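You operate a simulated robot arm through the tools that you are given. There is no shell and no other tool.

You run a simulated robot arm. Do the job below in one go: nothing can be reset, and whatever is moved stays where it is left.

Task
Lock the hand press, swap the M holder for the L one, set the knob to L, unlock.
Fine: red pin in while the holders change; the M holder goes on the green mat.

It is judged by the outcome, as a careful person would: the job done as asked, and still so three seconds after it is handed in. It fails if anything else is knocked over, pushed out of place, dropped, spilled or broken.

Robot
A 6-joint arm with a two-finger gripper, fixed in place. Base frame: the origin is at the foot of the arm, x ahead of it, y to its left, z up; the work surface is at about z = 0.85. Lengths are in m, angles in degrees, forces in N, time in s.
Its first joint turns from -166.0 to 166.0 degrees. Payload 2.45 kg.
The tool frame sits at the grasp point between the pads (the TCP): z along the fingers, y along the line on which they close. The tips reach 0.02 m beyond it. Largest opening 0.14 m; the body of the gripper starts 0.168 m behind the TCP.
Orientation is told as [roll, pitch, yaw] about the base's x, y, z axes, in that order, counted from this pose: with the fingers straight down and closing along the base's y, the tool's x points along the base's -x, its y along +y and its z along -z.

Tools
- The arm moves only by the tool nudge_tool. Its argument "deltas" is a list of rows, each an object of numbers (a shift or turn left out is 0, a gripper value left out holds the last): "tx", "ty", "tz": the shift along the base's x, y, z in units of 500 mm (1.0 is 500 mm); "ax", "ay", "az": the turn, a rotation vector about the base's x, y, z in units of 120 degrees (1.0 is 120 degrees); "gripper": the gripper command, from -1 (fully open) to 1 (shut), values between in proportion. In form: [{"tx": .., "ty": .., "tz": .., "ax": .., "ay": .., "az": .., "gripper": ..}, ...]. A call has 1 to 20 rows; each row is the pose to reach, as a shift and turn from the pose commanded when the call began. A call with a number of a shift or a turn outside -1 to 1 is refused whole. A row lasts 0.2 s, in which the tool goes at most 0.05 m and 8.6 degrees; a call with a longer step from one row to the next is refused whole, and so is a gripper value outside its range. A pose out of reach is approached as far as the arm can. The call stops where the force on the tool passes 90 N (or 10 N more than at its start, if that is more) or the arm is blocked; 0.2 s more then pass. Each finger travels about 0.045 m/s and halts on what it meets, pressing with about 36 N; the grip force reading is that of the motor and also rises with nothing between the fingers. The clock runs only during rows and for 0.2 s after the last one: add rows that repeat a pose to give the fingers time. It gives the time, the measured TCP pose, the force on the tool (base axes), the opening and the grip force at its end, in the units of the frame above (readings bear some noise), with the torque about the TCP (base axes, N m) and any sound that the robot's microphone picked up, and new pictures: "pictures" is both (left out), scene, wrist or none.
- Cameras (640 x 400 px; columns grow to the right, rows downward): "scene" is fixed at [0.2211, 0.4994, 1.4643]; the picture's right is [-0.47, -0.88, 0.00], its down [-0.56, 0.30, -0.77] and it looks along [0.68, -0.36, -0.64] (base axes); focal length 260 px, centre (320, 200). "wrist" rides on the gripper at [0.078, 0.011, -0.209] in the tool frame; the picture's right is [-0.14, 0.99, 0.00], its down [-0.92, -0.13, -0.37] and it looks along [-0.37, -0.05, 0.93] (tool axes); focal length 280 px, centre (320, 200). There is no depth. A picture from a camera that has moved, and an enlarged one, comes with that camera's place and axes in the base frame and with its lens.
- close_up(camera, box): a new picture of the part [left, top, right, bottom] of that camera's present view, enlarged. The clock stands still meanwhile.
- hand_in(): hands the job in; it is judged then, once.

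Places have to be worked out from the pictures, the camera data and where the tool is seen. Open the gripper and draw the arm clear of the work before you hand the job in, unless the task says otherwise.

The tools are called after "Request:" as a command line: name --argument value ..., lists and objects as JSON in quotes. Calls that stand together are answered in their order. nudge_tool: Moves the arm, as the interface text tells. Its arguments: {"type":"object","properties":{"deltas":{"type":"array","items":{"type":"object","properties":{"tx":{"type":"number"},"ty":{"type":"number"},"tz":{"type":"number"},"ax":{"type":"number"},"ay":{"type":"number"},"az":{"type":"number"},"gripper":{"type":"number"}}}},"pictures":{"type":"string","enum":["both","scene","wrist","none"]}},"required":["deltas"]} The other tools are called the same way: close_up (camera, box) takes an enlarged picture of a part of a camera's view; hand_in () hands the job in.

At the start:

```text
t: 0.0
eef_pos: [0.8132, 0.0891, 1.1645]
tcp_rot: [0.0, 0.0, 0.0]
wrist_force: [0.8, 1.0, -0.1]
torque: [0.0, -0.06, 0.02]
gripper_width: 0.14
finger_force: 0.1
```

scene: 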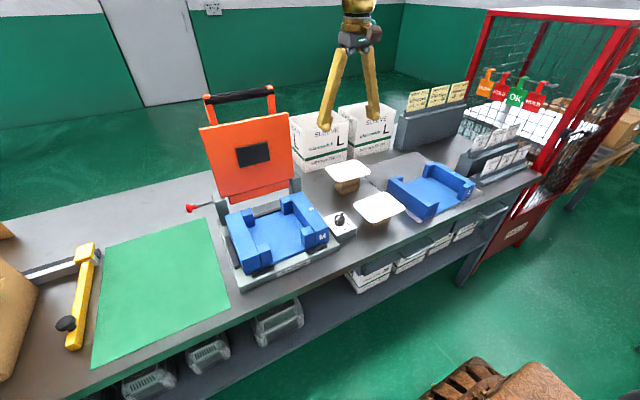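
wrist: 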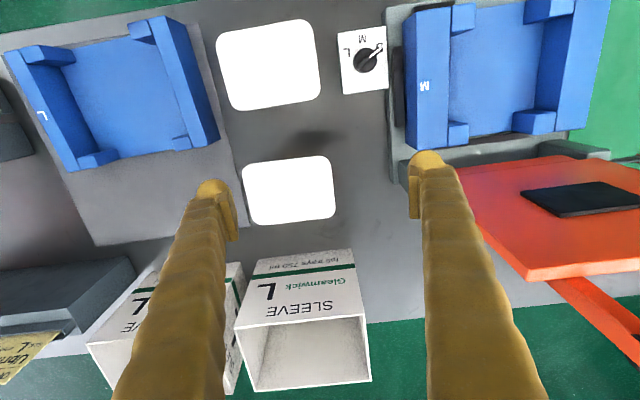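

The pictures show the press (orange lid raised) with the M holder in it, a red pin at its left, a knob beside it, and the L holder to the right. I'll take enlarged views before moving.

Request:
close_up --camera "scene" --box '[170, 80, 370, 290]'

Request:
close_up --camera "scene" --box '[310, 130, 500, 250]'

Request:
close_up --camera "wrist" --box '[320, 0, 640, 200]'

Request:
close_up --camera "wrist" --box '[0, 0, 320, 200]'

Request:
close_up --camera "scene" --box '[170, 160, 270, 240]'

```text
1.90 times, centred on (270, 185) of scene
camera zoom: at [0.2211, 0.4994, 1.4643], right [-0.47, -0.88, 0.0], down [-0.56, 0.3, -0.77], along [0.68, -0.36, -0.64], focal length 496 px, centre (415, 229)
```

zoom: 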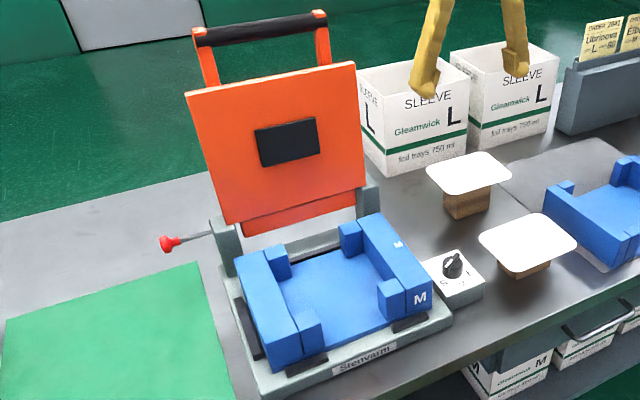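

```text
3.33 times, centred on (405, 190) of scene
camera zoom: at [0.2211, 0.4994, 1.4643], right [-0.47, -0.88, 0.0], down [-0.56, 0.3, -0.77], along [0.68, -0.36, -0.64], focal length 868 px, centre (37, 233)
```

zoom: 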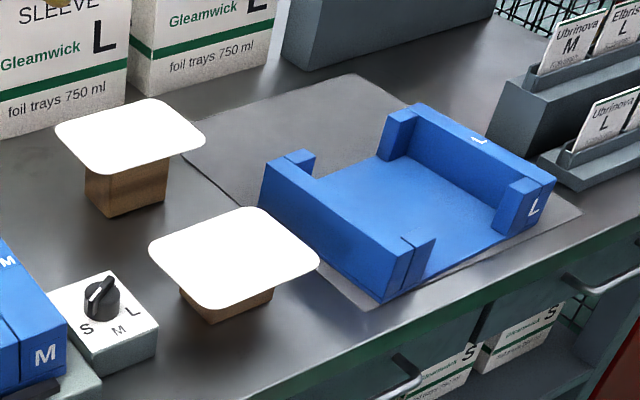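

```text
2.00 times, centred on (480, 100) of wrist
camera zoom: at [0.7347, 0.0998, 1.3731], right [0.14, 0.99, 0.0], down [0.92, -0.13, 0.37], along [0.37, -0.05, -0.93], focal length 561 px, centre (0, 400)
```

zoom: 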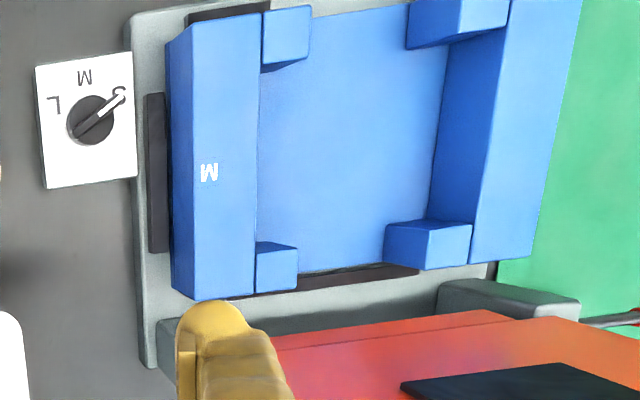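

```text
2.00 times, centred on (160, 100) of wrist
camera zoom: at [0.7347, 0.0998, 1.3731], right [0.14, 0.99, 0.0], down [0.92, -0.13, 0.37], along [0.37, -0.05, -0.93], focal length 561 px, centre (640, 400)
```

zoom: 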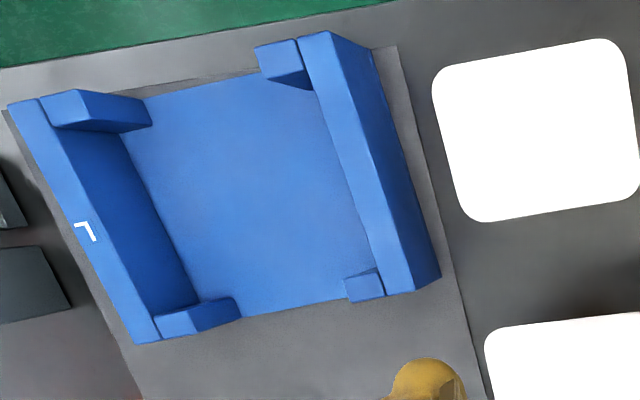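

```text
5.00 times, centred on (220, 200) of scene
camera zoom: at [0.2211, 0.4994, 1.4643], right [-0.47, -0.88, 0.0], down [-0.56, 0.3, -0.77], along [0.68, -0.36, -0.64], focal length 1302 px, centre (820, 200)
```

zoom: 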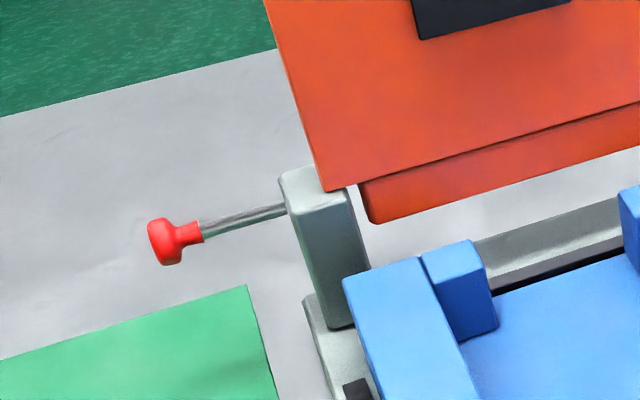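

The knob is at S, and the lid stands open with the pin pulled out on its +y side. I'll move the wrist camera over the press for a better look, staying high and clear of the lid.

Request:
nudge_tool --deltas '[{"tx": -0.036, "ty": 0.08}, {"tx": -0.073, "ty": 0.16}, {"tx": -0.11, "ty": 0.24}, {"tx": -0.146, "ty": 0.32}, {"tx": -0.183, "ty": 0.4}, {"tx": -0.22, "ty": 0.48}]'

```text
t: 1.4
eef_pos: [0.7021, 0.3257, 1.1641]
tcp_rot: [0.0, 0.0, 0.0]
wrist_force: [-0.1, -0.1, -0.7]
torque: [0.0, 0.02, 0.0]
gripper_width: 0.1401
finger_force: 0.0
camera wrist: at [0.624, 0.3384, 1.3724], right [0.14, 0.99, 0.0], down [0.92, -0.13, 0.37], along [0.37, -0.05, -0.93], focal length 280 px, centre (320, 200)
```

scene: 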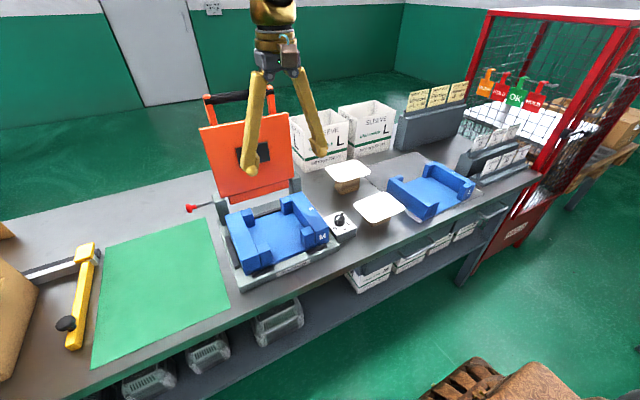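
wrist: 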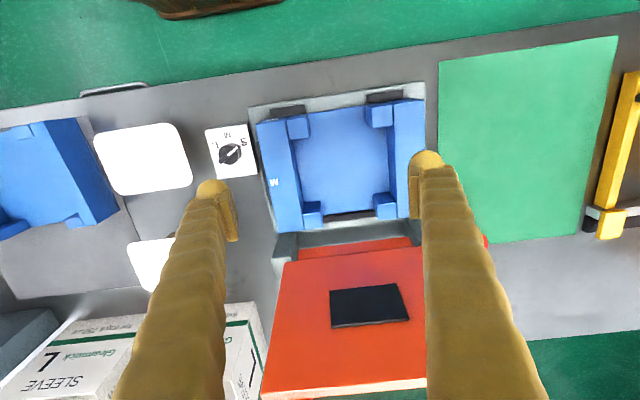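

The camera now looks down onto the press and mat. I'll enlarge the holder and the pin.

Request:
close_up --camera "wrist" --box '[200, 80, 440, 240]'

Request:
close_up --camera "wrist" --box '[400, 20, 640, 260]'

Request:
close_up --camera "scene" --box '[200, 170, 370, 290]'

Request:
close_up --camera "wrist" --box '[0, 90, 240, 250]'

```text
2.50 times, centred on (320, 160) of wrist
camera zoom: at [0.624, 0.3384, 1.3724], right [0.14, 0.99, 0.0], down [0.92, -0.13, 0.37], along [0.37, -0.05, -0.93], focal length 701 px, centre (320, 300)
```

zoom: 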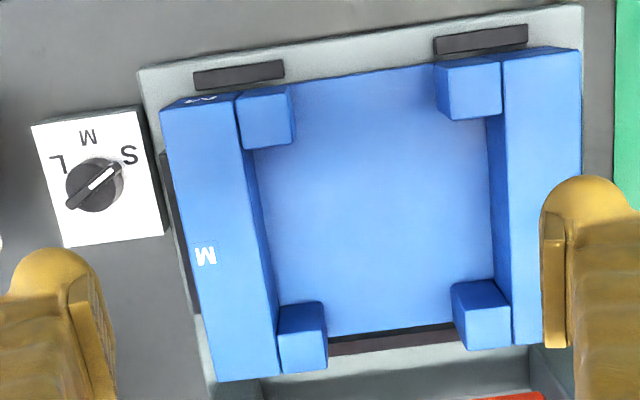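

```text
1.67 times, centred on (520, 140) of wrist
camera zoom: at [0.624, 0.3384, 1.3724], right [0.14, 0.99, 0.0], down [0.92, -0.13, 0.37], along [0.37, -0.05, -0.93], focal length 467 px, centre (-13, 300)
```

zoom: 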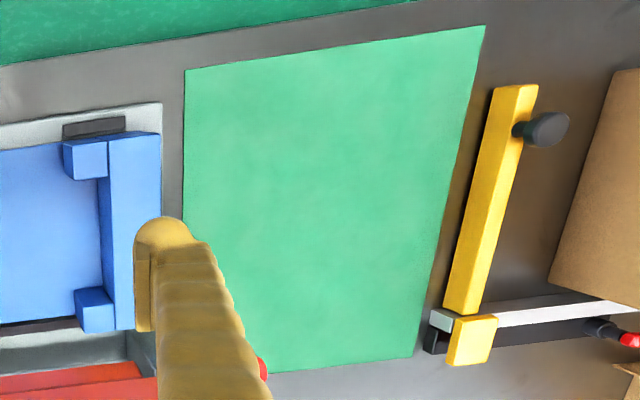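

```text
3.33 times, centred on (285, 230) of scene
camera zoom: at [0.2211, 0.4994, 1.4643], right [-0.47, -0.88, 0.0], down [-0.56, 0.3, -0.77], along [0.68, -0.36, -0.64], focal length 868 px, centre (437, 100)
```

zoom: 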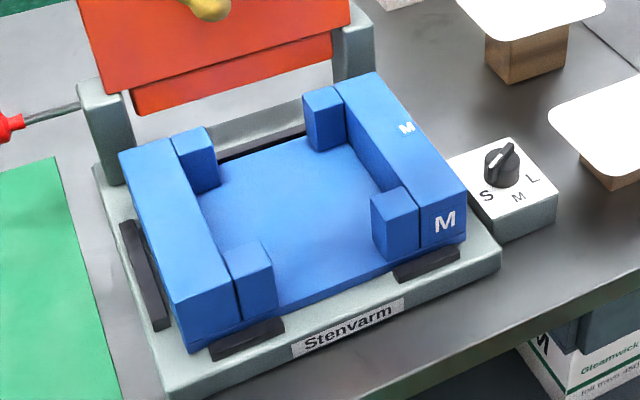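

```text
2.50 times, centred on (120, 170) of wrist
camera zoom: at [0.624, 0.3384, 1.3724], right [0.14, 0.99, 0.0], down [0.92, -0.13, 0.37], along [0.37, -0.05, -0.93], focal length 701 px, centre (820, 275)
```

zoom: 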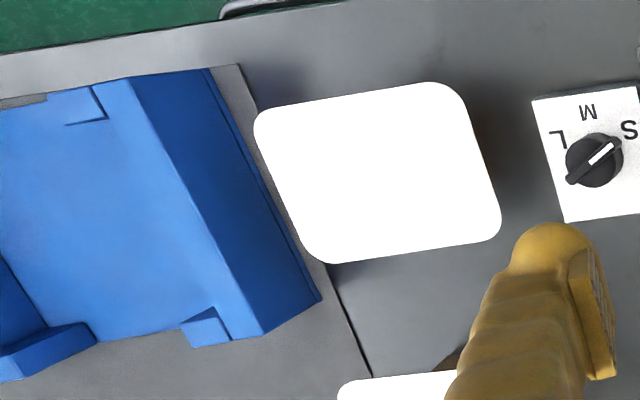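

Triangulating between the cameras puts the M holder at about x 0.66–0.85, y 0.24–0.49, with its wall tops at z≈0.94. The lid stands vertical at x≈0.895, and the pin head is near (0.90, 0.57, 0.96). The pin comes first, so I'll yaw the tool -90° while moving to the +y side, high up.

Request:
nudge_tool --deltas '[{"tx": -0.008, "ty": 0.038, "tz": -0.006, "az": -0.068}, {"tx": -0.016, "ty": 0.077, "tz": -0.013, "az": -0.136}, {"tx": -0.023, "ty": 0.115, "tz": -0.019, "az": -0.204}, {"tx": -0.031, "ty": 0.153, "tz": -0.025, "az": -0.272}, {"tx": -0.039, "ty": 0.192, "tz": -0.032, "az": -0.34}, {"tx": -0.047, "ty": 0.23, "tz": -0.038, "az": -0.408}, {"tx": -0.055, "ty": 0.269, "tz": -0.045, "az": -0.476}, {"tx": -0.063, "ty": 0.307, "tz": -0.051, "az": -0.544}, {"tx": -0.07, "ty": 0.345, "tz": -0.057, "az": -0.612}, {"tx": -0.078, "ty": 0.384, "tz": -0.064, "az": -0.68}, {"tx": -0.086, "ty": 0.422, "tz": -0.07, "az": -0.75}, {"tx": -0.086, "ty": 0.422, "tz": -0.07, "az": -0.75}]'

```text
t: 4.0
eef_pos: [0.6592, 0.5411, 1.1279]
tcp_rot: [-0.1, -0.1, -90.1]
wrist_force: [1.1, -1.0, 0.4]
torque: [-0.01, 0.03, -0.03]
gripper_width: 0.14
finger_force: 0.0
camera wrist: at [0.6708, 0.6202, 1.3376], right [0.99, -0.14, 0.0], down [-0.13, -0.92, 0.37], along [-0.05, -0.37, -0.93], focal length 280 px, centre (320, 200)
```

scene: 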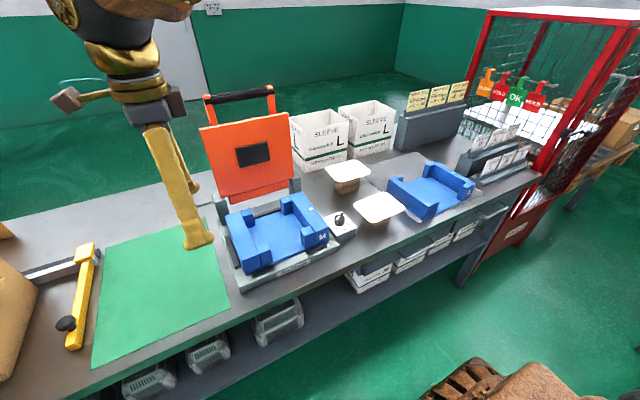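
wrist: 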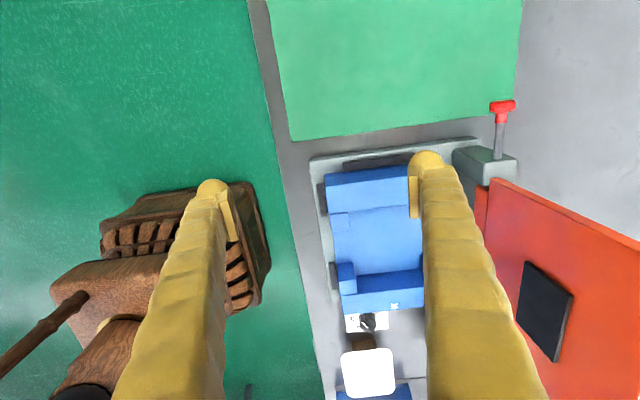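

The pin head now triangulates to about (0.896, 0.568, 0.963), with its shaft running along y into the post. I'll zoom in on it.

Request:
close_up --camera "wrist" --box '[430, 70, 570, 210]'

Request:
close_up --camera "scene" --box '[175, 180, 245, 240]'

```text
2.86 times, centred on (500, 140) of wrist
camera zoom: at [0.6708, 0.6202, 1.3376], right [0.99, -0.14, 0.0], down [-0.13, -0.92, 0.37], along [-0.05, -0.37, -0.93], focal length 801 px, centre (-194, 371)
```

zoom: 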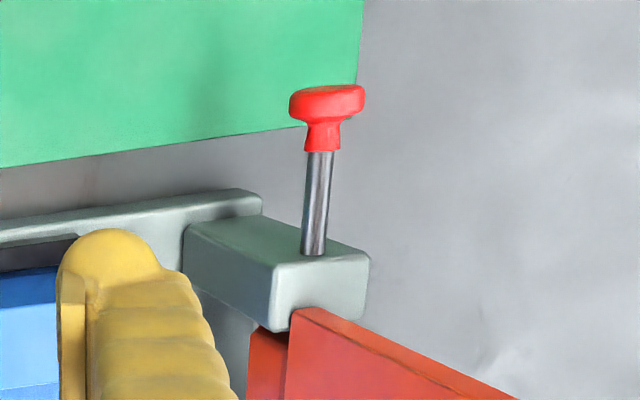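

```text
6.67 times, centred on (210, 210) of scene
camera zoom: at [0.2211, 0.4994, 1.4643], right [-0.47, -0.88, 0.0], down [-0.56, 0.3, -0.77], along [0.68, -0.36, -0.64], focal length 1736 px, centre (1053, 133)
```

zoom: 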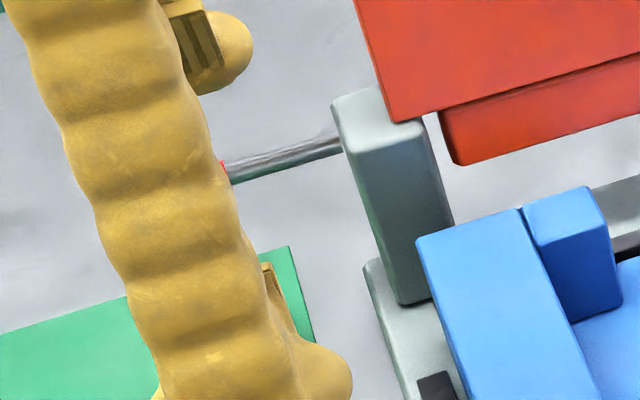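

The disc is about 34 mm across at (0.897, 0.572, 0.963), and roughly 45 mm of shaft is exposed up to the post. I'll pitch the tool 45° outward for reach, close the fingers, and stage on the +y side of the pin head.

Request:
nudge_tool --deltas '[{"tx": 0.035, "ty": 0.03, "tz": -0.01, "ay": -0.0625, "gripper": 1}, {"tx": 0.07, "ty": 0.06, "tz": -0.02, "ay": -0.125, "gripper": 1}, {"tx": 0.105, "ty": 0.09, "tz": -0.04, "ay": -0.1875, "gripper": 1}, {"tx": 0.15, "ty": 0.12, "tz": -0.06, "ay": -0.25, "gripper": 1}, {"tx": 0.2, "ty": 0.15, "tz": -0.09, "ay": -0.3125, "gripper": 1}, {"tx": 0.25, "ty": 0.17, "tz": -0.12, "ay": -0.375, "gripper": 1}, {"tx": 0.28, "ty": 0.18, "tz": -0.14, "ay": -0.375, "gripper": 1}, {"tx": 0.28, "ty": 0.18, "tz": -0.14, "ay": -0.375, "gripper": 1}, {"tx": 0.28, "ty": 0.18, "tz": -0.14, "ay": -0.375, "gripper": 1}]'

```text
t: 6.0
eef_pos: [0.812, 0.6331, 1.0737]
tcp_rot: [43.4, -0.5, -89.4]
wrist_force: [1.0, -0.3, 0.1]
torque: [-0.02, 0.05, 0.01]
gripper_width: 0.0001
finger_force: 29.3
out of reach, approached as far as the arm can: row 6, 7, 8, 9
camera wrist: at [0.6762, 0.7115, 1.2317], right [0.72, -0.12, 0.68], down [-0.34, -0.92, 0.19], along [0.61, -0.37, -0.71], focal length 280 px, centre (320, 200)
```

scene: 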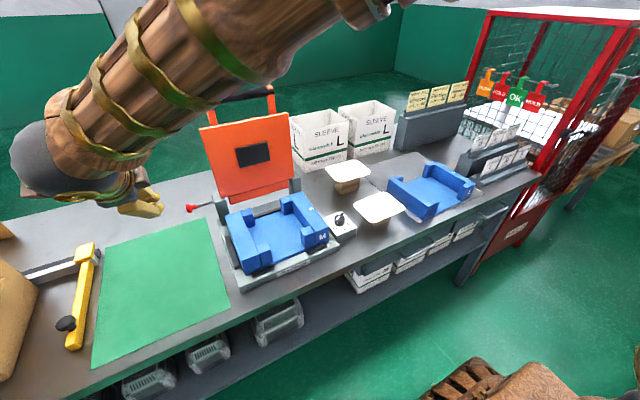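
wrist: 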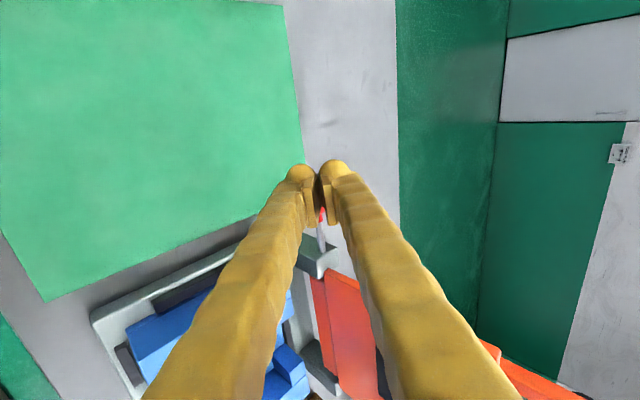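

The solver reports the pose as slightly out of reach. The -90° yaw leaves the last joint wound about 127° from the arm plane, so a +90° yaw should suit this side better. I'll back up to vertical first, then turn the other way.

Request:
nudge_tool --deltas '[{"tx": -0.03, "ty": -0.02, "tz": 0.02, "ay": 0.0}, {"tx": -0.08, "ty": -0.05, "tz": 0.05, "ay": 0.0625}, {"tx": -0.13, "ty": -0.09, "tz": 0.08, "ay": 0.125}, {"tx": -0.18, "ty": -0.12, "tz": 0.1, "ay": 0.1875}, {"tx": -0.22, "ty": -0.15, "tz": 0.12, "ay": 0.25}, {"tx": -0.25, "ty": -0.17, "tz": 0.13, "ay": 0.3125}, {"tx": -0.28, "ty": -0.18, "tz": 0.14, "ay": 0.375}, {"tx": -0.28, "ty": -0.18, "tz": 0.14, "ay": 0.375}]' --pictures "none"

```text
t: 7.8
eef_pos: [0.6729, 0.5418, 1.1442]
tcp_rot: [-0.1, 0.0, -90.0]
wrist_force: [0.5, 0.1, 0.1]
torque: [0.01, 0.02, -0.02]
gripper_width: 0.0001
finger_force: 29.5
out of reach, approached as far as the arm can: row 1
```

The tool is back vertical at (0.673, 0.542, 1.144). I'll turn it +180° in two calls to reach yaw +90.

Request:
nudge_tool --deltas '[{"az": 0.068}, {"az": 0.136}, {"az": 0.204}, {"az": 0.272}, {"az": 0.34}, {"az": 0.408}, {"az": 0.476}, {"az": 0.544}, {"az": 0.612}, {"az": 0.68}, {"az": 0.75}]' --pictures "none"

Request:
nudge_tool --deltas '[{"az": 0.068}, {"az": 0.136}, {"az": 0.204}, {"az": 0.272}, {"az": 0.34}, {"az": 0.408}, {"az": 0.476}, {"az": 0.544}, {"az": 0.612}, {"az": 0.68}, {"az": 0.75}, {"az": 0.75}]' --pictures "none"

```text
t: 10.2
eef_pos: [0.6715, 0.5423, 1.1445]
tcp_rot: [0.0, 0.0, 0.1]
wrist_force: [-0.5, -0.1, 0.0]
torque: [0.04, -0.03, 0.05]
gripper_width: 0.0
finger_force: 29.4
```

```text
t: 12.8
eef_pos: [0.6735, 0.5414, 1.1454]
tcp_rot: [0.0, 0.0, 90.2]
wrist_force: [0.1, 0.0, -0.2]
torque: [0.02, -0.02, -0.04]
gripper_width: 0.0
finger_force: 29.6
```

Yaw is +90. I'll retry the 45° pitch and the staging move to about (0.80, 0.64, 1.06).

Request:
nudge_tool --deltas '[{"tx": 0.03, "ty": 0.03, "tz": -0.02, "ay": -0.0625}, {"tx": 0.06, "ty": 0.06, "tz": -0.04, "ay": -0.125}, {"tx": 0.1, "ty": 0.09, "tz": -0.06, "ay": -0.1875}, {"tx": 0.14, "ty": 0.12, "tz": -0.09, "ay": -0.25}, {"tx": 0.19, "ty": 0.15, "tz": -0.12, "ay": -0.3125}, {"tx": 0.23, "ty": 0.18, "tz": -0.15, "ay": -0.375}, {"tx": 0.255, "ty": 0.197, "tz": -0.17, "ay": -0.375}, {"tx": 0.255, "ty": 0.197, "tz": -0.17, "ay": -0.375}]'

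```text
t: 14.6
eef_pos: [0.8006, 0.6396, 1.0608]
tcp_rot: [-45.0, -0.1, 89.9]
wrist_force: [-0.3, 0.2, 0.0]
torque: [0.0, 0.01, 0.04]
gripper_width: 0.0004
finger_force: 29.0
camera wrist: at [0.6462, 0.5624, 1.201], right [-0.7, 0.14, -0.7], down [-0.17, 0.92, 0.35], along [0.69, 0.37, -0.62], focal length 280 px, centre (320, 200)
```

scene: 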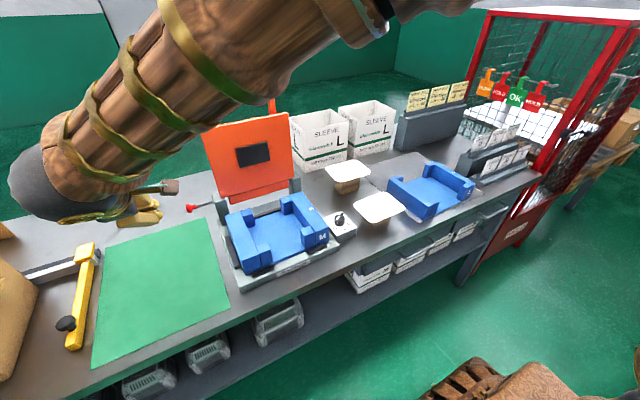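
wrist: 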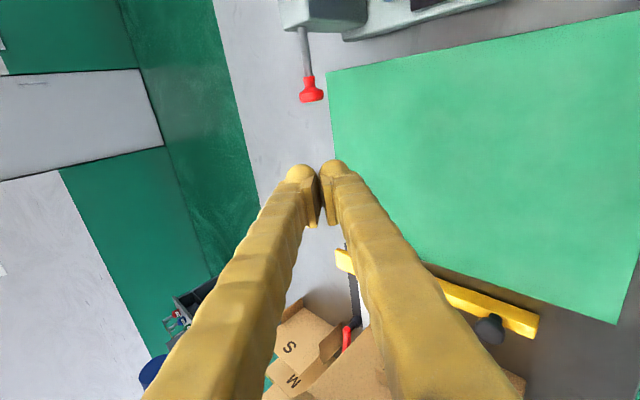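

The pose is reached, and the wrist view confirms the disc near (0.897, 0.571, 0.965). I'll advance along the finger direction to sit just outside the disc at y≈0.625.

Request:
nudge_tool --deltas '[{"tx": 0.05, "ty": -0.01, "tz": -0.05}, {"tx": 0.1, "ty": -0.02, "tz": -0.1}, {"tx": 0.15, "ty": -0.03, "tz": -0.15}, {"tx": 0.193, "ty": -0.03, "tz": -0.195}, {"tx": 0.193, "ty": -0.03, "tz": -0.195}]'

```text
t: 15.8
eef_pos: [0.8974, 0.6253, 0.9618]
tcp_rot: [-45.0, 0.1, 90.0]
wrist_force: [0.5, 0.3, -0.2]
torque: [0.0, 0.03, -0.02]
gripper_width: 0.0002
finger_force: 29.3
camera wrist: at [0.7421, 0.5479, 1.1021], right [-0.7, 0.14, -0.7], down [-0.17, 0.92, 0.35], along [0.69, 0.37, -0.62], focal length 280 px, centre (320, 200)
```

scene: 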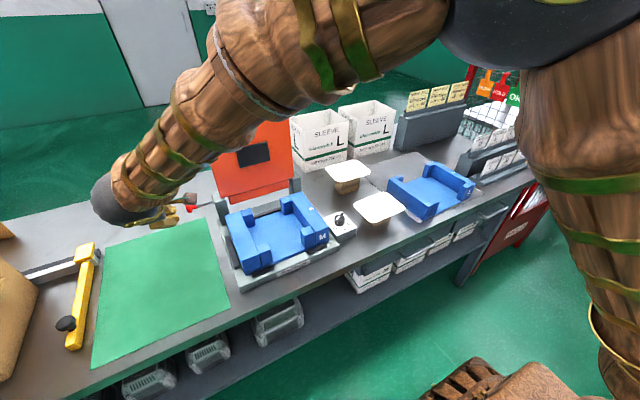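
wrist: 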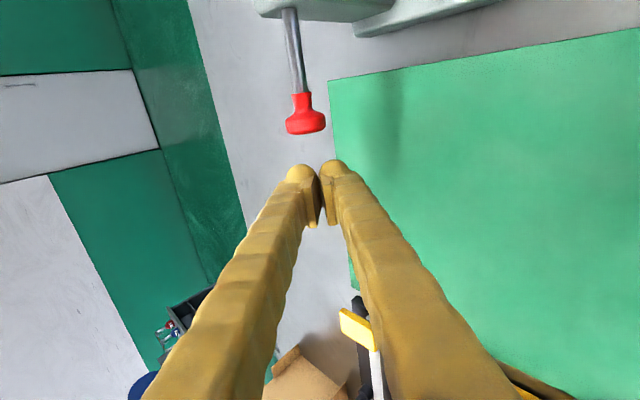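

The disc lines up with the closed fingertips. I'll push slowly toward -y in small steps and watch force and sound.

Request:
nudge_tool --deltas '[{"ty": -0.02}, {"ty": -0.04}, {"ty": -0.06}, {"ty": -0.07}, {"ty": -0.08}, {"ty": -0.09}, {"ty": -0.1}]' --pictures "wrist"

```text
t: 17.4
eef_pos: [0.8979, 0.5749, 0.9628]
tcp_rot: [-45.0, 0.0, 90.0]
wrist_force: [0.5, 0.0, 0.0]
torque: [0.01, -0.01, 0.03]
gripper_width: 0.0
finger_force: 29.3
camera wrist: at [0.7422, 0.4977, 1.1027], right [-0.7, 0.14, -0.7], down [-0.17, 0.92, 0.35], along [0.69, 0.37, -0.62], focal length 280 px, centre (320, 200)
```

wrist: 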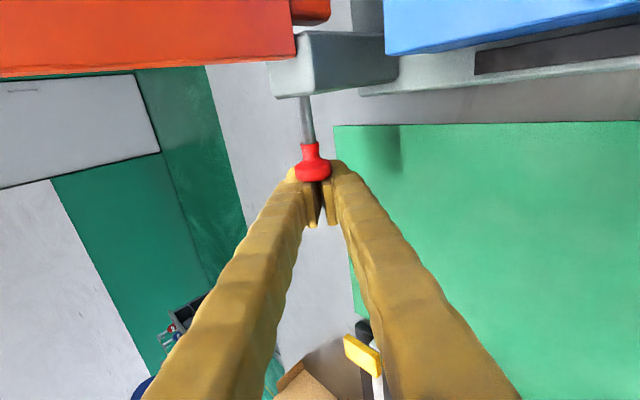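

The pin is moving freely: the disc went from y≈0.571 to 0.553 and the visible shaft is shorter. I'll continue pushing in 4–5 mm rows.

Request:
nudge_tool --deltas '[{"ty": -0.01}, {"ty": -0.02}, {"ty": -0.03}, {"ty": -0.04}, {"ty": -0.048}]' --pictures "wrist"

```text
t: 18.6
eef_pos: [0.8947, 0.5608, 0.9638]
tcp_rot: [-45.0, -0.4, 90.7]
wrist_force: [16.7, 17.8, -12.7]
torque: [0.19, 0.21, 0.46]
gripper_width: 0.0
finger_force: 29.1
stopped in row 5: the force on the tool passed its limit at 99 N (the readings are from after the stop); the commanded pose is now the measured one
camera wrist: at [0.7411, 0.4817, 1.1018], right [-0.7, 0.13, -0.7], down [-0.18, 0.92, 0.36], along [0.69, 0.38, -0.62], focal length 280 px, centre (320, 200)
```

wrist: 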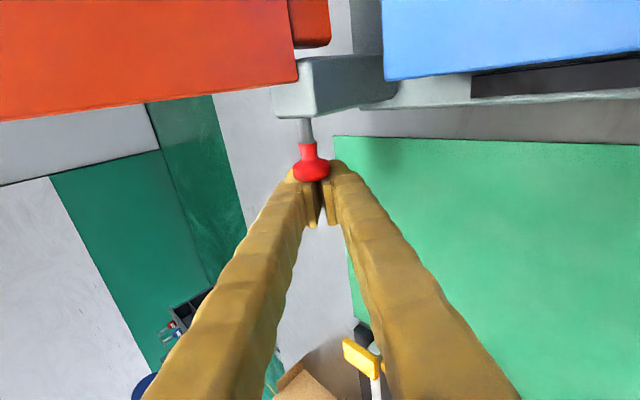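

The force rose to 99 N after about 28 mm of pin travel, with about 15 mm of shaft still showing, which looks like the end stop. I'll back off and check that the pin stays in.

Request:
nudge_tool --deltas '[{"ty": 0.02}, {"ty": 0.06}, {"ty": 0.1}, {"tx": -0.06, "ty": 0.12, "tz": 0.06}, {"tx": -0.12, "ty": 0.12, "tz": 0.12}, {"tx": -0.18, "ty": 0.12, "tz": 0.18}]'

Request:
close_up --camera "wrist" --box '[220, 0, 460, 150]'

Request:
close_up --camera "scene" --box '[160, 170, 250, 230]'

```text
t: 19.9
eef_pos: [0.8044, 0.6199, 1.0528]
tcp_rot: [-44.9, -0.3, 90.6]
wrist_force: [0.1, -0.4, -0.5]
torque: [0.03, -0.04, -0.04]
gripper_width: 0.0
finger_force: 29.4
camera wrist: at [0.6511, 0.5405, 1.193], right [-0.7, 0.13, -0.7], down [-0.18, 0.92, 0.36], along [0.69, 0.38, -0.62], focal length 280 px, centre (320, 200)
```

scene: 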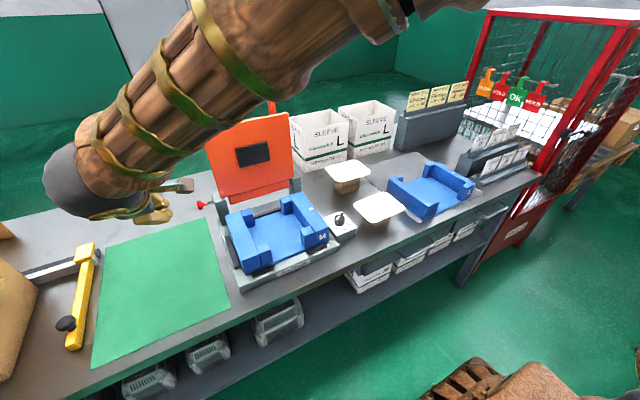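
wrist: 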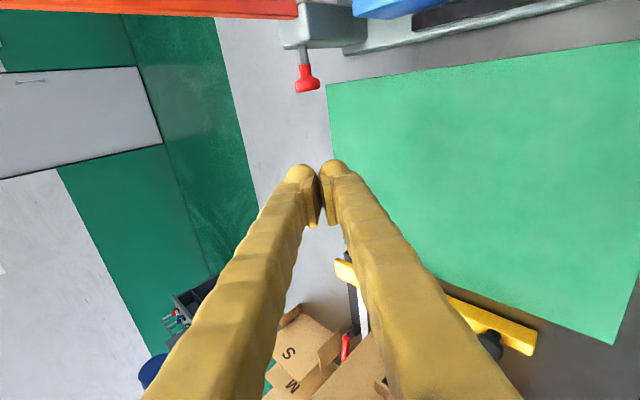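

```text
2.67 times, centred on (340, 75) of wrist
camera zoom: at [0.6511, 0.5405, 1.193], right [-0.7, 0.13, -0.7], down [-0.18, 0.92, 0.36], along [0.69, 0.38, -0.62], focal length 748 px, centre (267, 533)
```

zoom: 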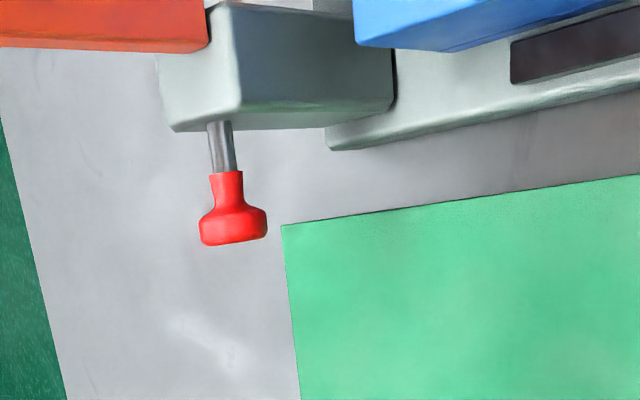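

```text
6.67 times, centred on (205, 200) of scene
camera zoom: at [0.2211, 0.4994, 1.4643], right [-0.47, -0.88, 0.0], down [-0.56, 0.3, -0.77], along [0.68, -0.36, -0.64], focal length 1736 px, centre (1087, 200)
```

zoom: 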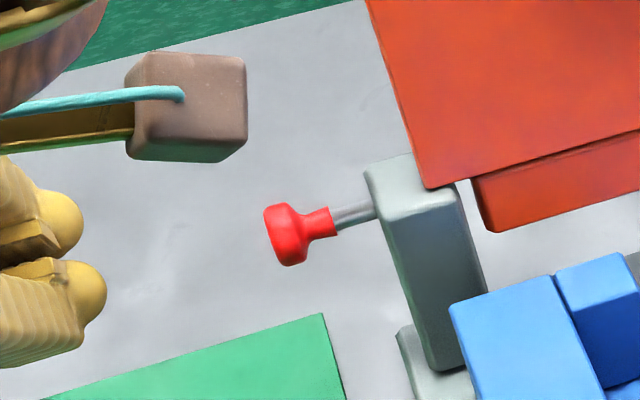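

The pin stayed in: the disc is now at y≈0.541, about 30 mm of travel against a firm stop, so the press is locked. Next is the M holder, so I'll bring the tool back to vertical and away.

Request:
nudge_tool --deltas '[{"tx": -0.05, "ty": -0.01, "tz": 0.05, "ay": 0.0625, "gripper": -0.143}, {"tx": -0.1, "ty": -0.04, "tz": 0.09, "ay": 0.125, "gripper": -0.143}, {"tx": -0.15, "ty": -0.07, "tz": 0.13, "ay": 0.1875, "gripper": -0.143}, {"tx": -0.2, "ty": -0.1, "tz": 0.16, "ay": 0.25, "gripper": -0.143}, {"tx": -0.24, "ty": -0.13, "tz": 0.18, "ay": 0.3125, "gripper": -0.143}, {"tx": -0.28, "ty": -0.16, "tz": 0.2, "ay": 0.375, "gripper": -0.143}, {"tx": -0.28, "ty": -0.16, "tz": 0.2, "ay": 0.375, "gripper": -0.143}]' --pictures "none"

```text
t: 21.6
eef_pos: [0.6643, 0.5404, 1.1534]
tcp_rot: [0.1, -0.7, 90.2]
wrist_force: [0.4, -0.1, 0.1]
torque: [0.01, -0.02, 0.02]
gripper_width: 0.0801
finger_force: 0.1
```

Vertical again. Now I'll yaw back to 0, which also removes the 0.7° residual tilt, and move above the -y wall of the M holder.

Request:
nudge_tool --deltas '[{"tx": 0.0, "ty": -0.05, "tz": 0, "ax": -0.0004, "ay": 0.0004, "az": -0.068}, {"tx": 0.0, "ty": -0.1, "tz": 0, "ax": -0.0008, "ay": 0.0008, "az": -0.136}, {"tx": 0.02, "ty": -0.15, "tz": 0, "ax": -0.0012, "ay": 0.0012, "az": -0.205}, {"tx": 0.04, "ty": -0.2, "tz": -0.01, "ax": -0.0017, "ay": 0.0017, "az": -0.273}, {"tx": 0.06, "ty": -0.25, "tz": -0.02, "ax": -0.0021, "ay": 0.0021, "az": -0.342}, {"tx": 0.09, "ty": -0.3, "tz": -0.03, "ax": -0.0025, "ay": 0.0025, "az": -0.41}, {"tx": 0.12, "ty": -0.35, "tz": -0.04, "ax": -0.0029, "ay": 0.0029, "az": -0.478}, {"tx": 0.14, "ty": -0.4, "tz": -0.05, "ax": -0.0033, "ay": 0.0033, "az": -0.547}, {"tx": 0.16, "ty": -0.45, "tz": -0.06, "ax": -0.0038, "ay": 0.0038, "az": -0.615}, {"tx": 0.19, "ty": -0.51, "tz": -0.067, "ax": -0.0042, "ay": 0.0042, "az": -0.684}, {"tx": 0.212, "ty": -0.56, "tz": -0.067, "ax": -0.0046, "ay": 0.0046, "az": -0.7517}, {"tx": 0.212, "ty": -0.56, "tz": -0.067, "ax": -0.0046, "ay": 0.0046, "az": -0.7517}]'

Request:
close_up --camera "wrist" --box '[200, 20, 500, 220]'

```text
t: 24.1
eef_pos: [0.7728, 0.2606, 1.1181]
tcp_rot: [-0.1, 0.0, 0.0]
wrist_force: [0.0, -0.1, 0.4]
torque: [-0.01, -0.01, -0.04]
gripper_width: 0.08
finger_force: 0.0
camera wrist: at [0.6941, 0.273, 1.3276], right [0.14, 0.99, 0.0], down [0.92, -0.13, 0.37], along [0.36, -0.05, -0.93], focal length 280 px, centre (320, 200)
```

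scene: 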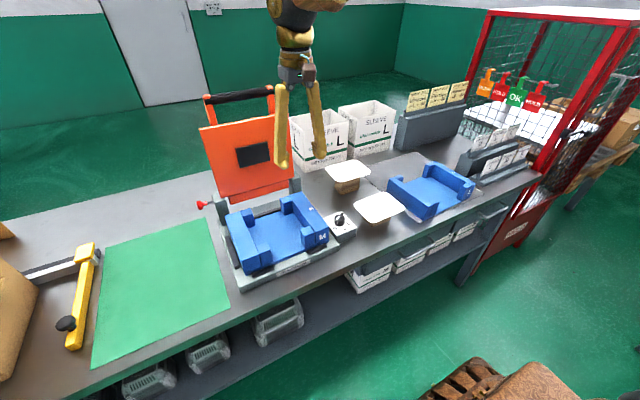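
wrist: 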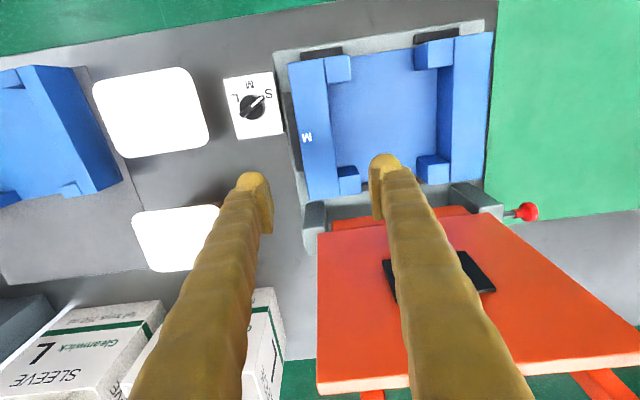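

```text
2.00 times, centred on (350, 120) of wrist
camera zoom: at [0.6941, 0.273, 1.3276], right [0.14, 0.99, 0.0], down [0.92, -0.13, 0.37], along [0.36, -0.05, -0.93], focal length 561 px, centre (260, 360)
```

zoom: 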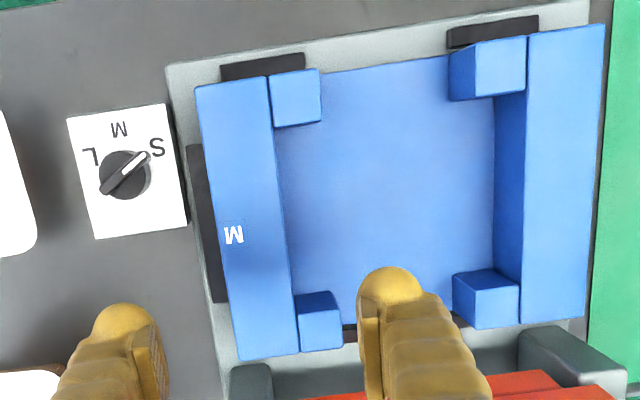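

The M wall spans y 0.237–0.282 and x 0.661–0.846, and the fingers straddle it. I'll descend to TCP z≈0.927, keeping the tips above the low guide rails.

Request:
nudge_tool --deltas '[{"tx": -0.004, "ty": -0.002, "tz": -0.08}, {"tx": -0.006, "ty": -0.002, "tz": -0.16}, {"tx": -0.006, "ty": -0.002, "tz": -0.24}, {"tx": -0.006, "ty": -0.002, "tz": -0.31}, {"tx": -0.006, "ty": -0.002, "tz": -0.35}, {"tx": -0.006, "ty": -0.002, "tz": -0.383}, {"tx": -0.006, "ty": -0.002, "tz": -0.383}]'

Request:
close_up --camera "scene" --box '[250, 150, 370, 270]'

```text
t: 25.8
eef_pos: [0.7697, 0.2602, 0.9262]
tcp_rot: [0.0, 0.0, 0.0]
wrist_force: [-0.3, 0.7, -0.1]
torque: [0.0, -0.01, -0.01]
gripper_width: 0.0801
finger_force: 0.1
camera wrist: at [0.6918, 0.2724, 1.1358], right [0.14, 0.99, 0.0], down [0.92, -0.13, 0.37], along [0.36, -0.05, -0.93], focal length 280 px, centre (320, 200)
```

scene: 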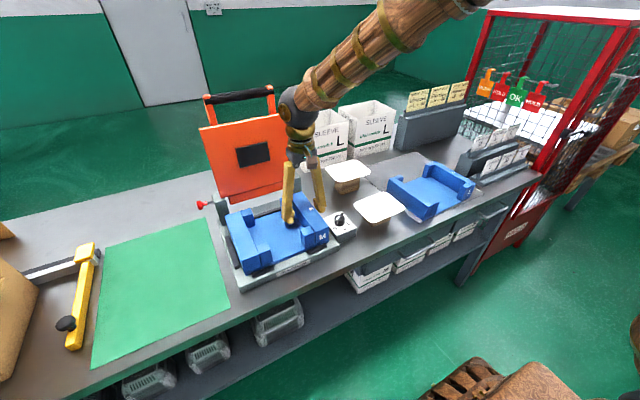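
wrist: 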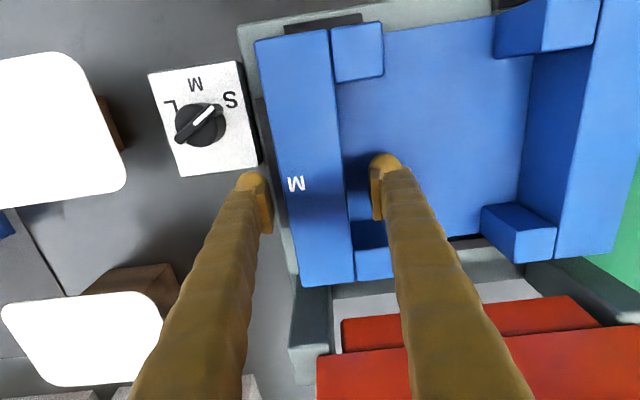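

```text
3.33 times, centred on (310, 210) of scene
camera zoom: at [0.2211, 0.4994, 1.4643], right [-0.47, -0.88, 0.0], down [-0.56, 0.3, -0.77], along [0.68, -0.36, -0.64], focal length 868 px, centre (353, 167)
```

zoom: 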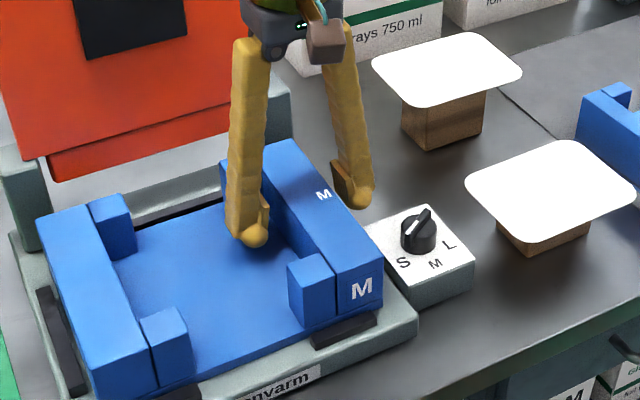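

The fingers straddle the wall with clearance on both sides. I'll go 4 mm deeper and close.

Request:
nudge_tool --deltas '[{"tz": -0.008, "gripper": -0.143}, {"tz": -0.008, "gripper": 1}, {"tz": -0.008, "gripper": 1}, {"tz": -0.008, "gripper": 1}, {"tz": -0.008, "gripper": 1}, {"tz": -0.008, "gripper": 1}]' --pictures "wrist"

```text
t: 27.1
eef_pos: [0.7691, 0.26, 0.9222]
tcp_rot: [0.0, 0.0, 0.0]
wrist_force: [0.3, -1.4, 0.6]
torque: [0.04, -0.05, 0.06]
gripper_width: 0.0452
finger_force: 36.4
camera wrist: at [0.6911, 0.2723, 1.1324], right [0.14, 0.99, 0.0], down [0.92, -0.13, 0.37], along [0.36, -0.05, -0.93], focal length 280 px, centre (320, 200)
```

wrist: 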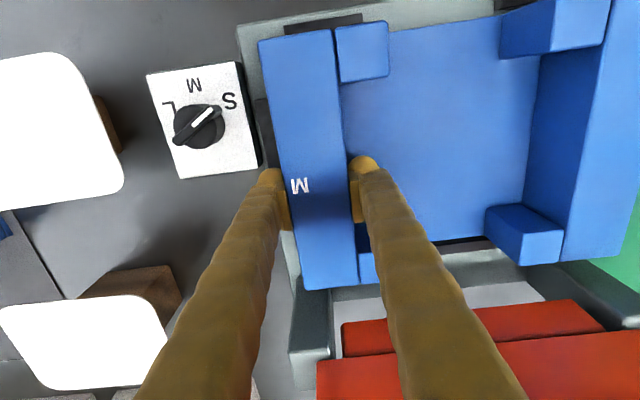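

The wall is gripped at 45 mm width with 36 N. I'll lift a little and check for slip or tilt.

Request:
nudge_tool --deltas '[{"tz": 0.01}, {"tz": 0.02}, {"tz": 0.04}, {"tz": 0.06}, {"tz": 0.06}]'

Request:
close_up --camera "scene" --box '[200, 150, 370, 290]'

```text
t: 28.4
eef_pos: [0.7691, 0.2589, 0.9527]
tcp_rot: [0.0, 0.0, 0.0]
wrist_force: [0.1, 0.1, -4.8]
torque: [-0.48, -0.08, 0.03]
gripper_width: 0.0455
finger_force: 36.1
camera wrist: at [0.6901, 0.2711, 1.1624], right [0.14, 0.99, 0.0], down [0.92, -0.13, 0.37], along [0.36, -0.05, -0.93], focal length 280 px, centre (320, 200)
```

scene: 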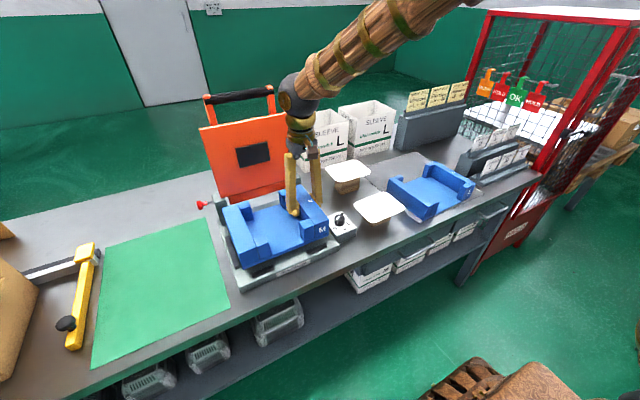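
wrist: 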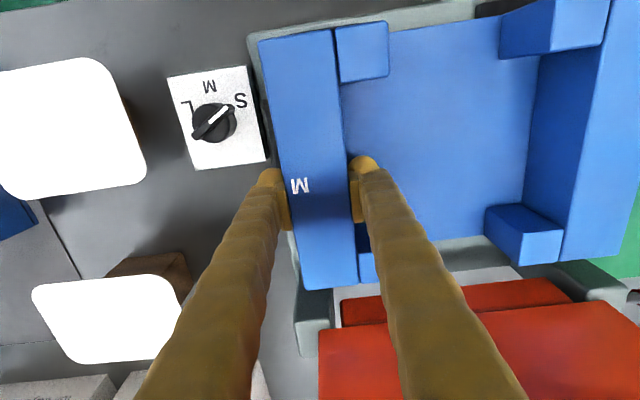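

```text
2.86 times, centred on (285, 220) of scene
camera zoom: at [0.2211, 0.4994, 1.4643], right [-0.47, -0.88, 0.0], down [-0.56, 0.3, -0.77], along [0.68, -0.36, -0.64], focal length 744 px, centre (420, 143)
```

zoom: 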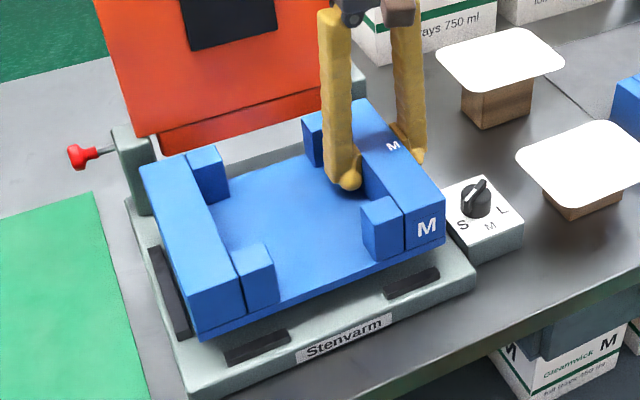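

The holder hangs level and weighs about 0.5 kg. Before moving it, I'll pin down the mat corners.

Request:
close_up --camera "scene" --box '[60, 200, 260, 390]'

```text
2.11 times, centred on (160, 295) of scene
camera zoom: at [0.2211, 0.4994, 1.4643], right [-0.47, -0.88, 0.0], down [-0.56, 0.3, -0.77], along [0.68, -0.36, -0.64], focal length 548 px, centre (657, 0)
```

zoom: 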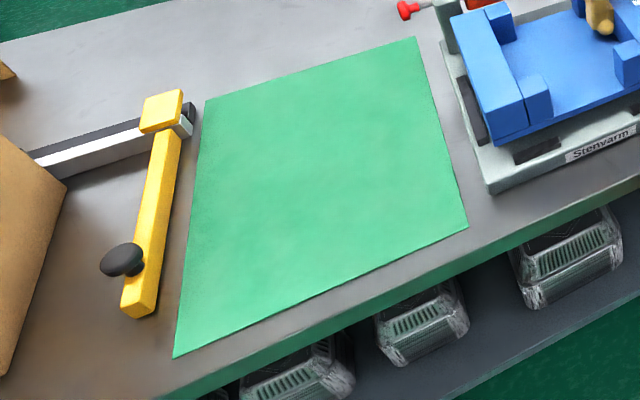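

The mat spans x 0.612–0.976 and y 0.543–0.830. I'll raise the holder and carry it over so it lies about x 0.637–0.822, y 0.562–0.812 on the mat.

Request:
nudge_tool --deltas '[{"tz": 0.04}, {"tz": 0.08}, {"tz": 0.1, "tx": -0.01, "ty": 0.03}, {"tz": 0.1, "tx": -0.02, "ty": 0.08}, {"tz": 0.1, "tx": -0.03, "ty": 0.14}, {"tz": 0.1, "tx": -0.04, "ty": 0.2}, {"tz": 0.1, "tx": -0.048, "ty": 0.27}, {"tz": 0.1, "tx": -0.048, "ty": 0.34}, {"tz": 0.1, "tx": -0.048, "ty": 0.41}, {"tz": 0.1, "tx": -0.048, "ty": 0.48}, {"tz": 0.1, "tx": -0.048, "ty": 0.55}, {"tz": 0.1, "tx": -0.048, "ty": 0.6}, {"tz": 0.1, "tx": -0.048, "ty": 0.64}, {"tz": 0.1, "tx": -0.048, "ty": 0.652}, {"tz": 0.1, "tx": -0.048, "ty": 0.652}]'

```text
t: 31.6
eef_pos: [0.7445, 0.585, 1.0043]
tcp_rot: [0.0, 0.0, 0.0]
wrist_force: [0.5, 0.4, -5.4]
torque: [-0.48, -0.09, 0.03]
gripper_width: 0.0453
finger_force: 35.5
camera wrist: at [0.6669, 0.5971, 1.2131], right [0.14, 0.99, 0.0], down [0.92, -0.13, 0.37], along [0.36, -0.05, -0.93], focal length 280 px, centre (320, 200)
```

scene: 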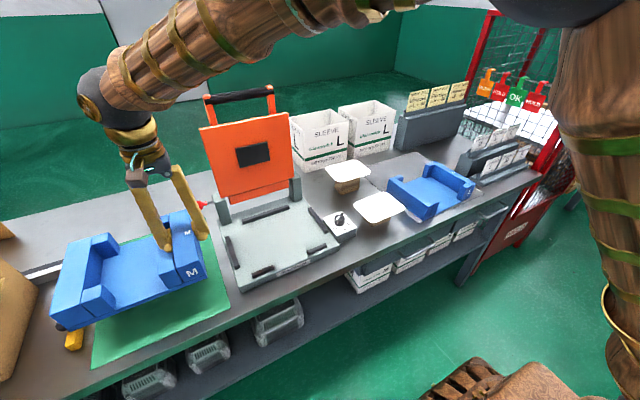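
wrist: 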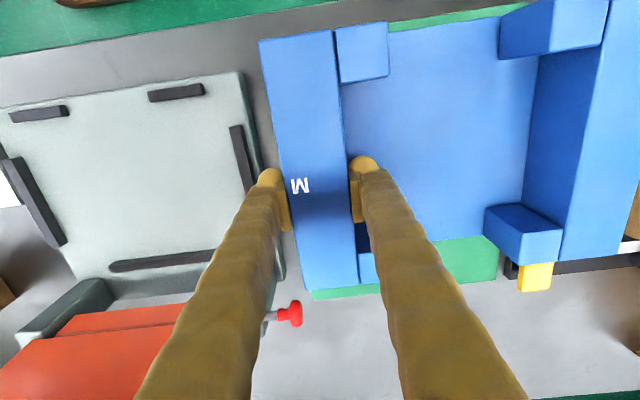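

The holder is above the mat, with about 4 cm between it and the yellow lever. I'll lower it to just above the surface.

Request:
nudge_tool --deltas '[{"tz": -0.05}, {"tz": -0.1}, {"tz": -0.14}, {"tz": -0.17}, {"tz": -0.19}, {"tz": -0.19}]'

Request:
close_up --camera "scene" --box '[50, 200, 250, 380]'

Request:
close_up --camera "scene" --box '[200, 180, 360, 300]'

```text
t: 33.0
eef_pos: [0.7451, 0.5855, 0.9096]
tcp_rot: [0.0, 0.0, 0.1]
wrist_force: [-0.1, -0.1, -4.5]
torque: [-0.49, -0.03, -0.01]
gripper_width: 0.0458
finger_force: 35.7
camera wrist: at [0.6665, 0.5972, 1.118], right [0.14, 0.99, 0.0], down [0.92, -0.13, 0.37], along [0.36, -0.05, -0.93], focal length 280 px, centre (320, 200)
```

scene: 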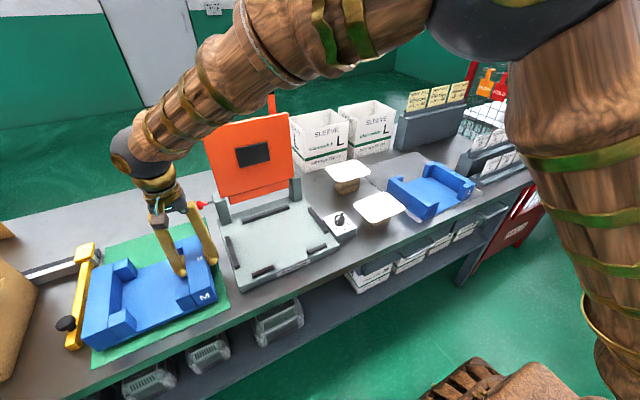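
wrist: 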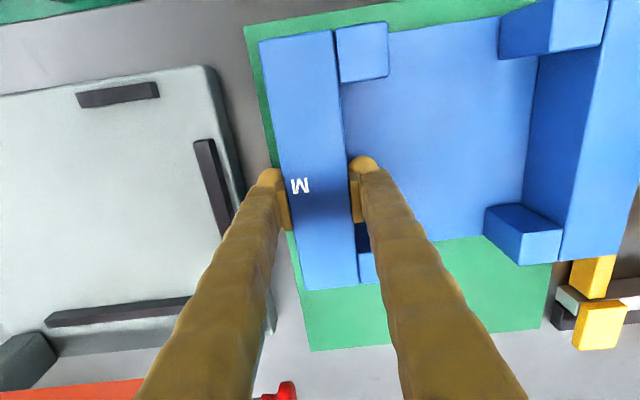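

```text
2.22 times, centred on (150, 290) of scene
camera zoom: at [0.2211, 0.4994, 1.4643], right [-0.47, -0.88, 0.0], down [-0.56, 0.3, -0.77], along [0.68, -0.36, -0.64], focal length 578 px, centre (698, 0)
```

zoom: 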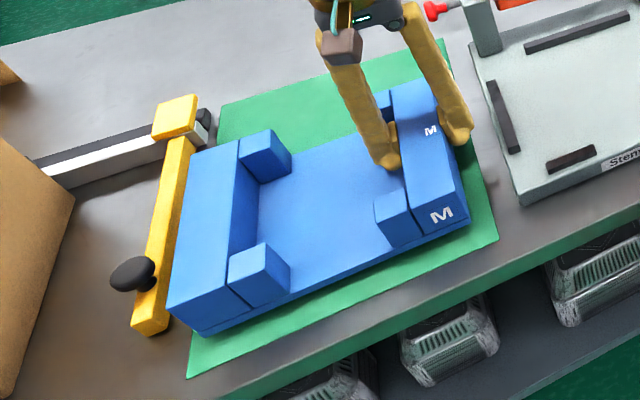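

```text
3.33 times, centred on (280, 240) of scene
camera zoom: at [0.2211, 0.4994, 1.4643], right [-0.47, -0.88, 0.0], down [-0.56, 0.3, -0.77], along [0.68, -0.36, -0.64], focal length 868 px, centre (453, 67)
```

zoom: 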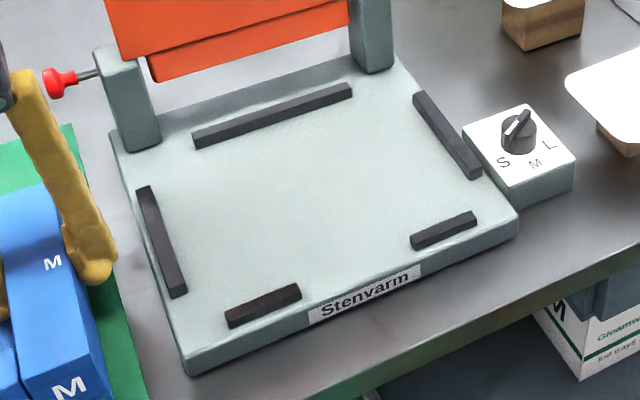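

It is still above the mat. I'll lower in small steps and watch the vertical force.

Request:
nudge_tool --deltas '[{"tz": -0.006}, {"tz": -0.012}, {"tz": -0.016}, {"tz": -0.016}]' --pictures "none"

Request:
nudge_tool --deltas '[{"tz": -0.005}, {"tz": -0.008}, {"tz": -0.008}]' --pictures "none"

```text
t: 34.0
eef_pos: [0.744, 0.5851, 0.9009]
tcp_rot: [0.0, -0.1, 0.0]
wrist_force: [0.2, -0.1, -5.7]
torque: [-0.48, -0.08, -0.02]
gripper_width: 0.0456
finger_force: 36.4
```

```text
t: 34.8
eef_pos: [0.7446, 0.5862, 0.8967]
tcp_rot: [-0.1, 0.0, -0.1]
wrist_force: [0.2, -3.1, -1.2]
torque: [0.09, 0.22, 0.11]
gripper_width: 0.0451
finger_force: 36.3
```

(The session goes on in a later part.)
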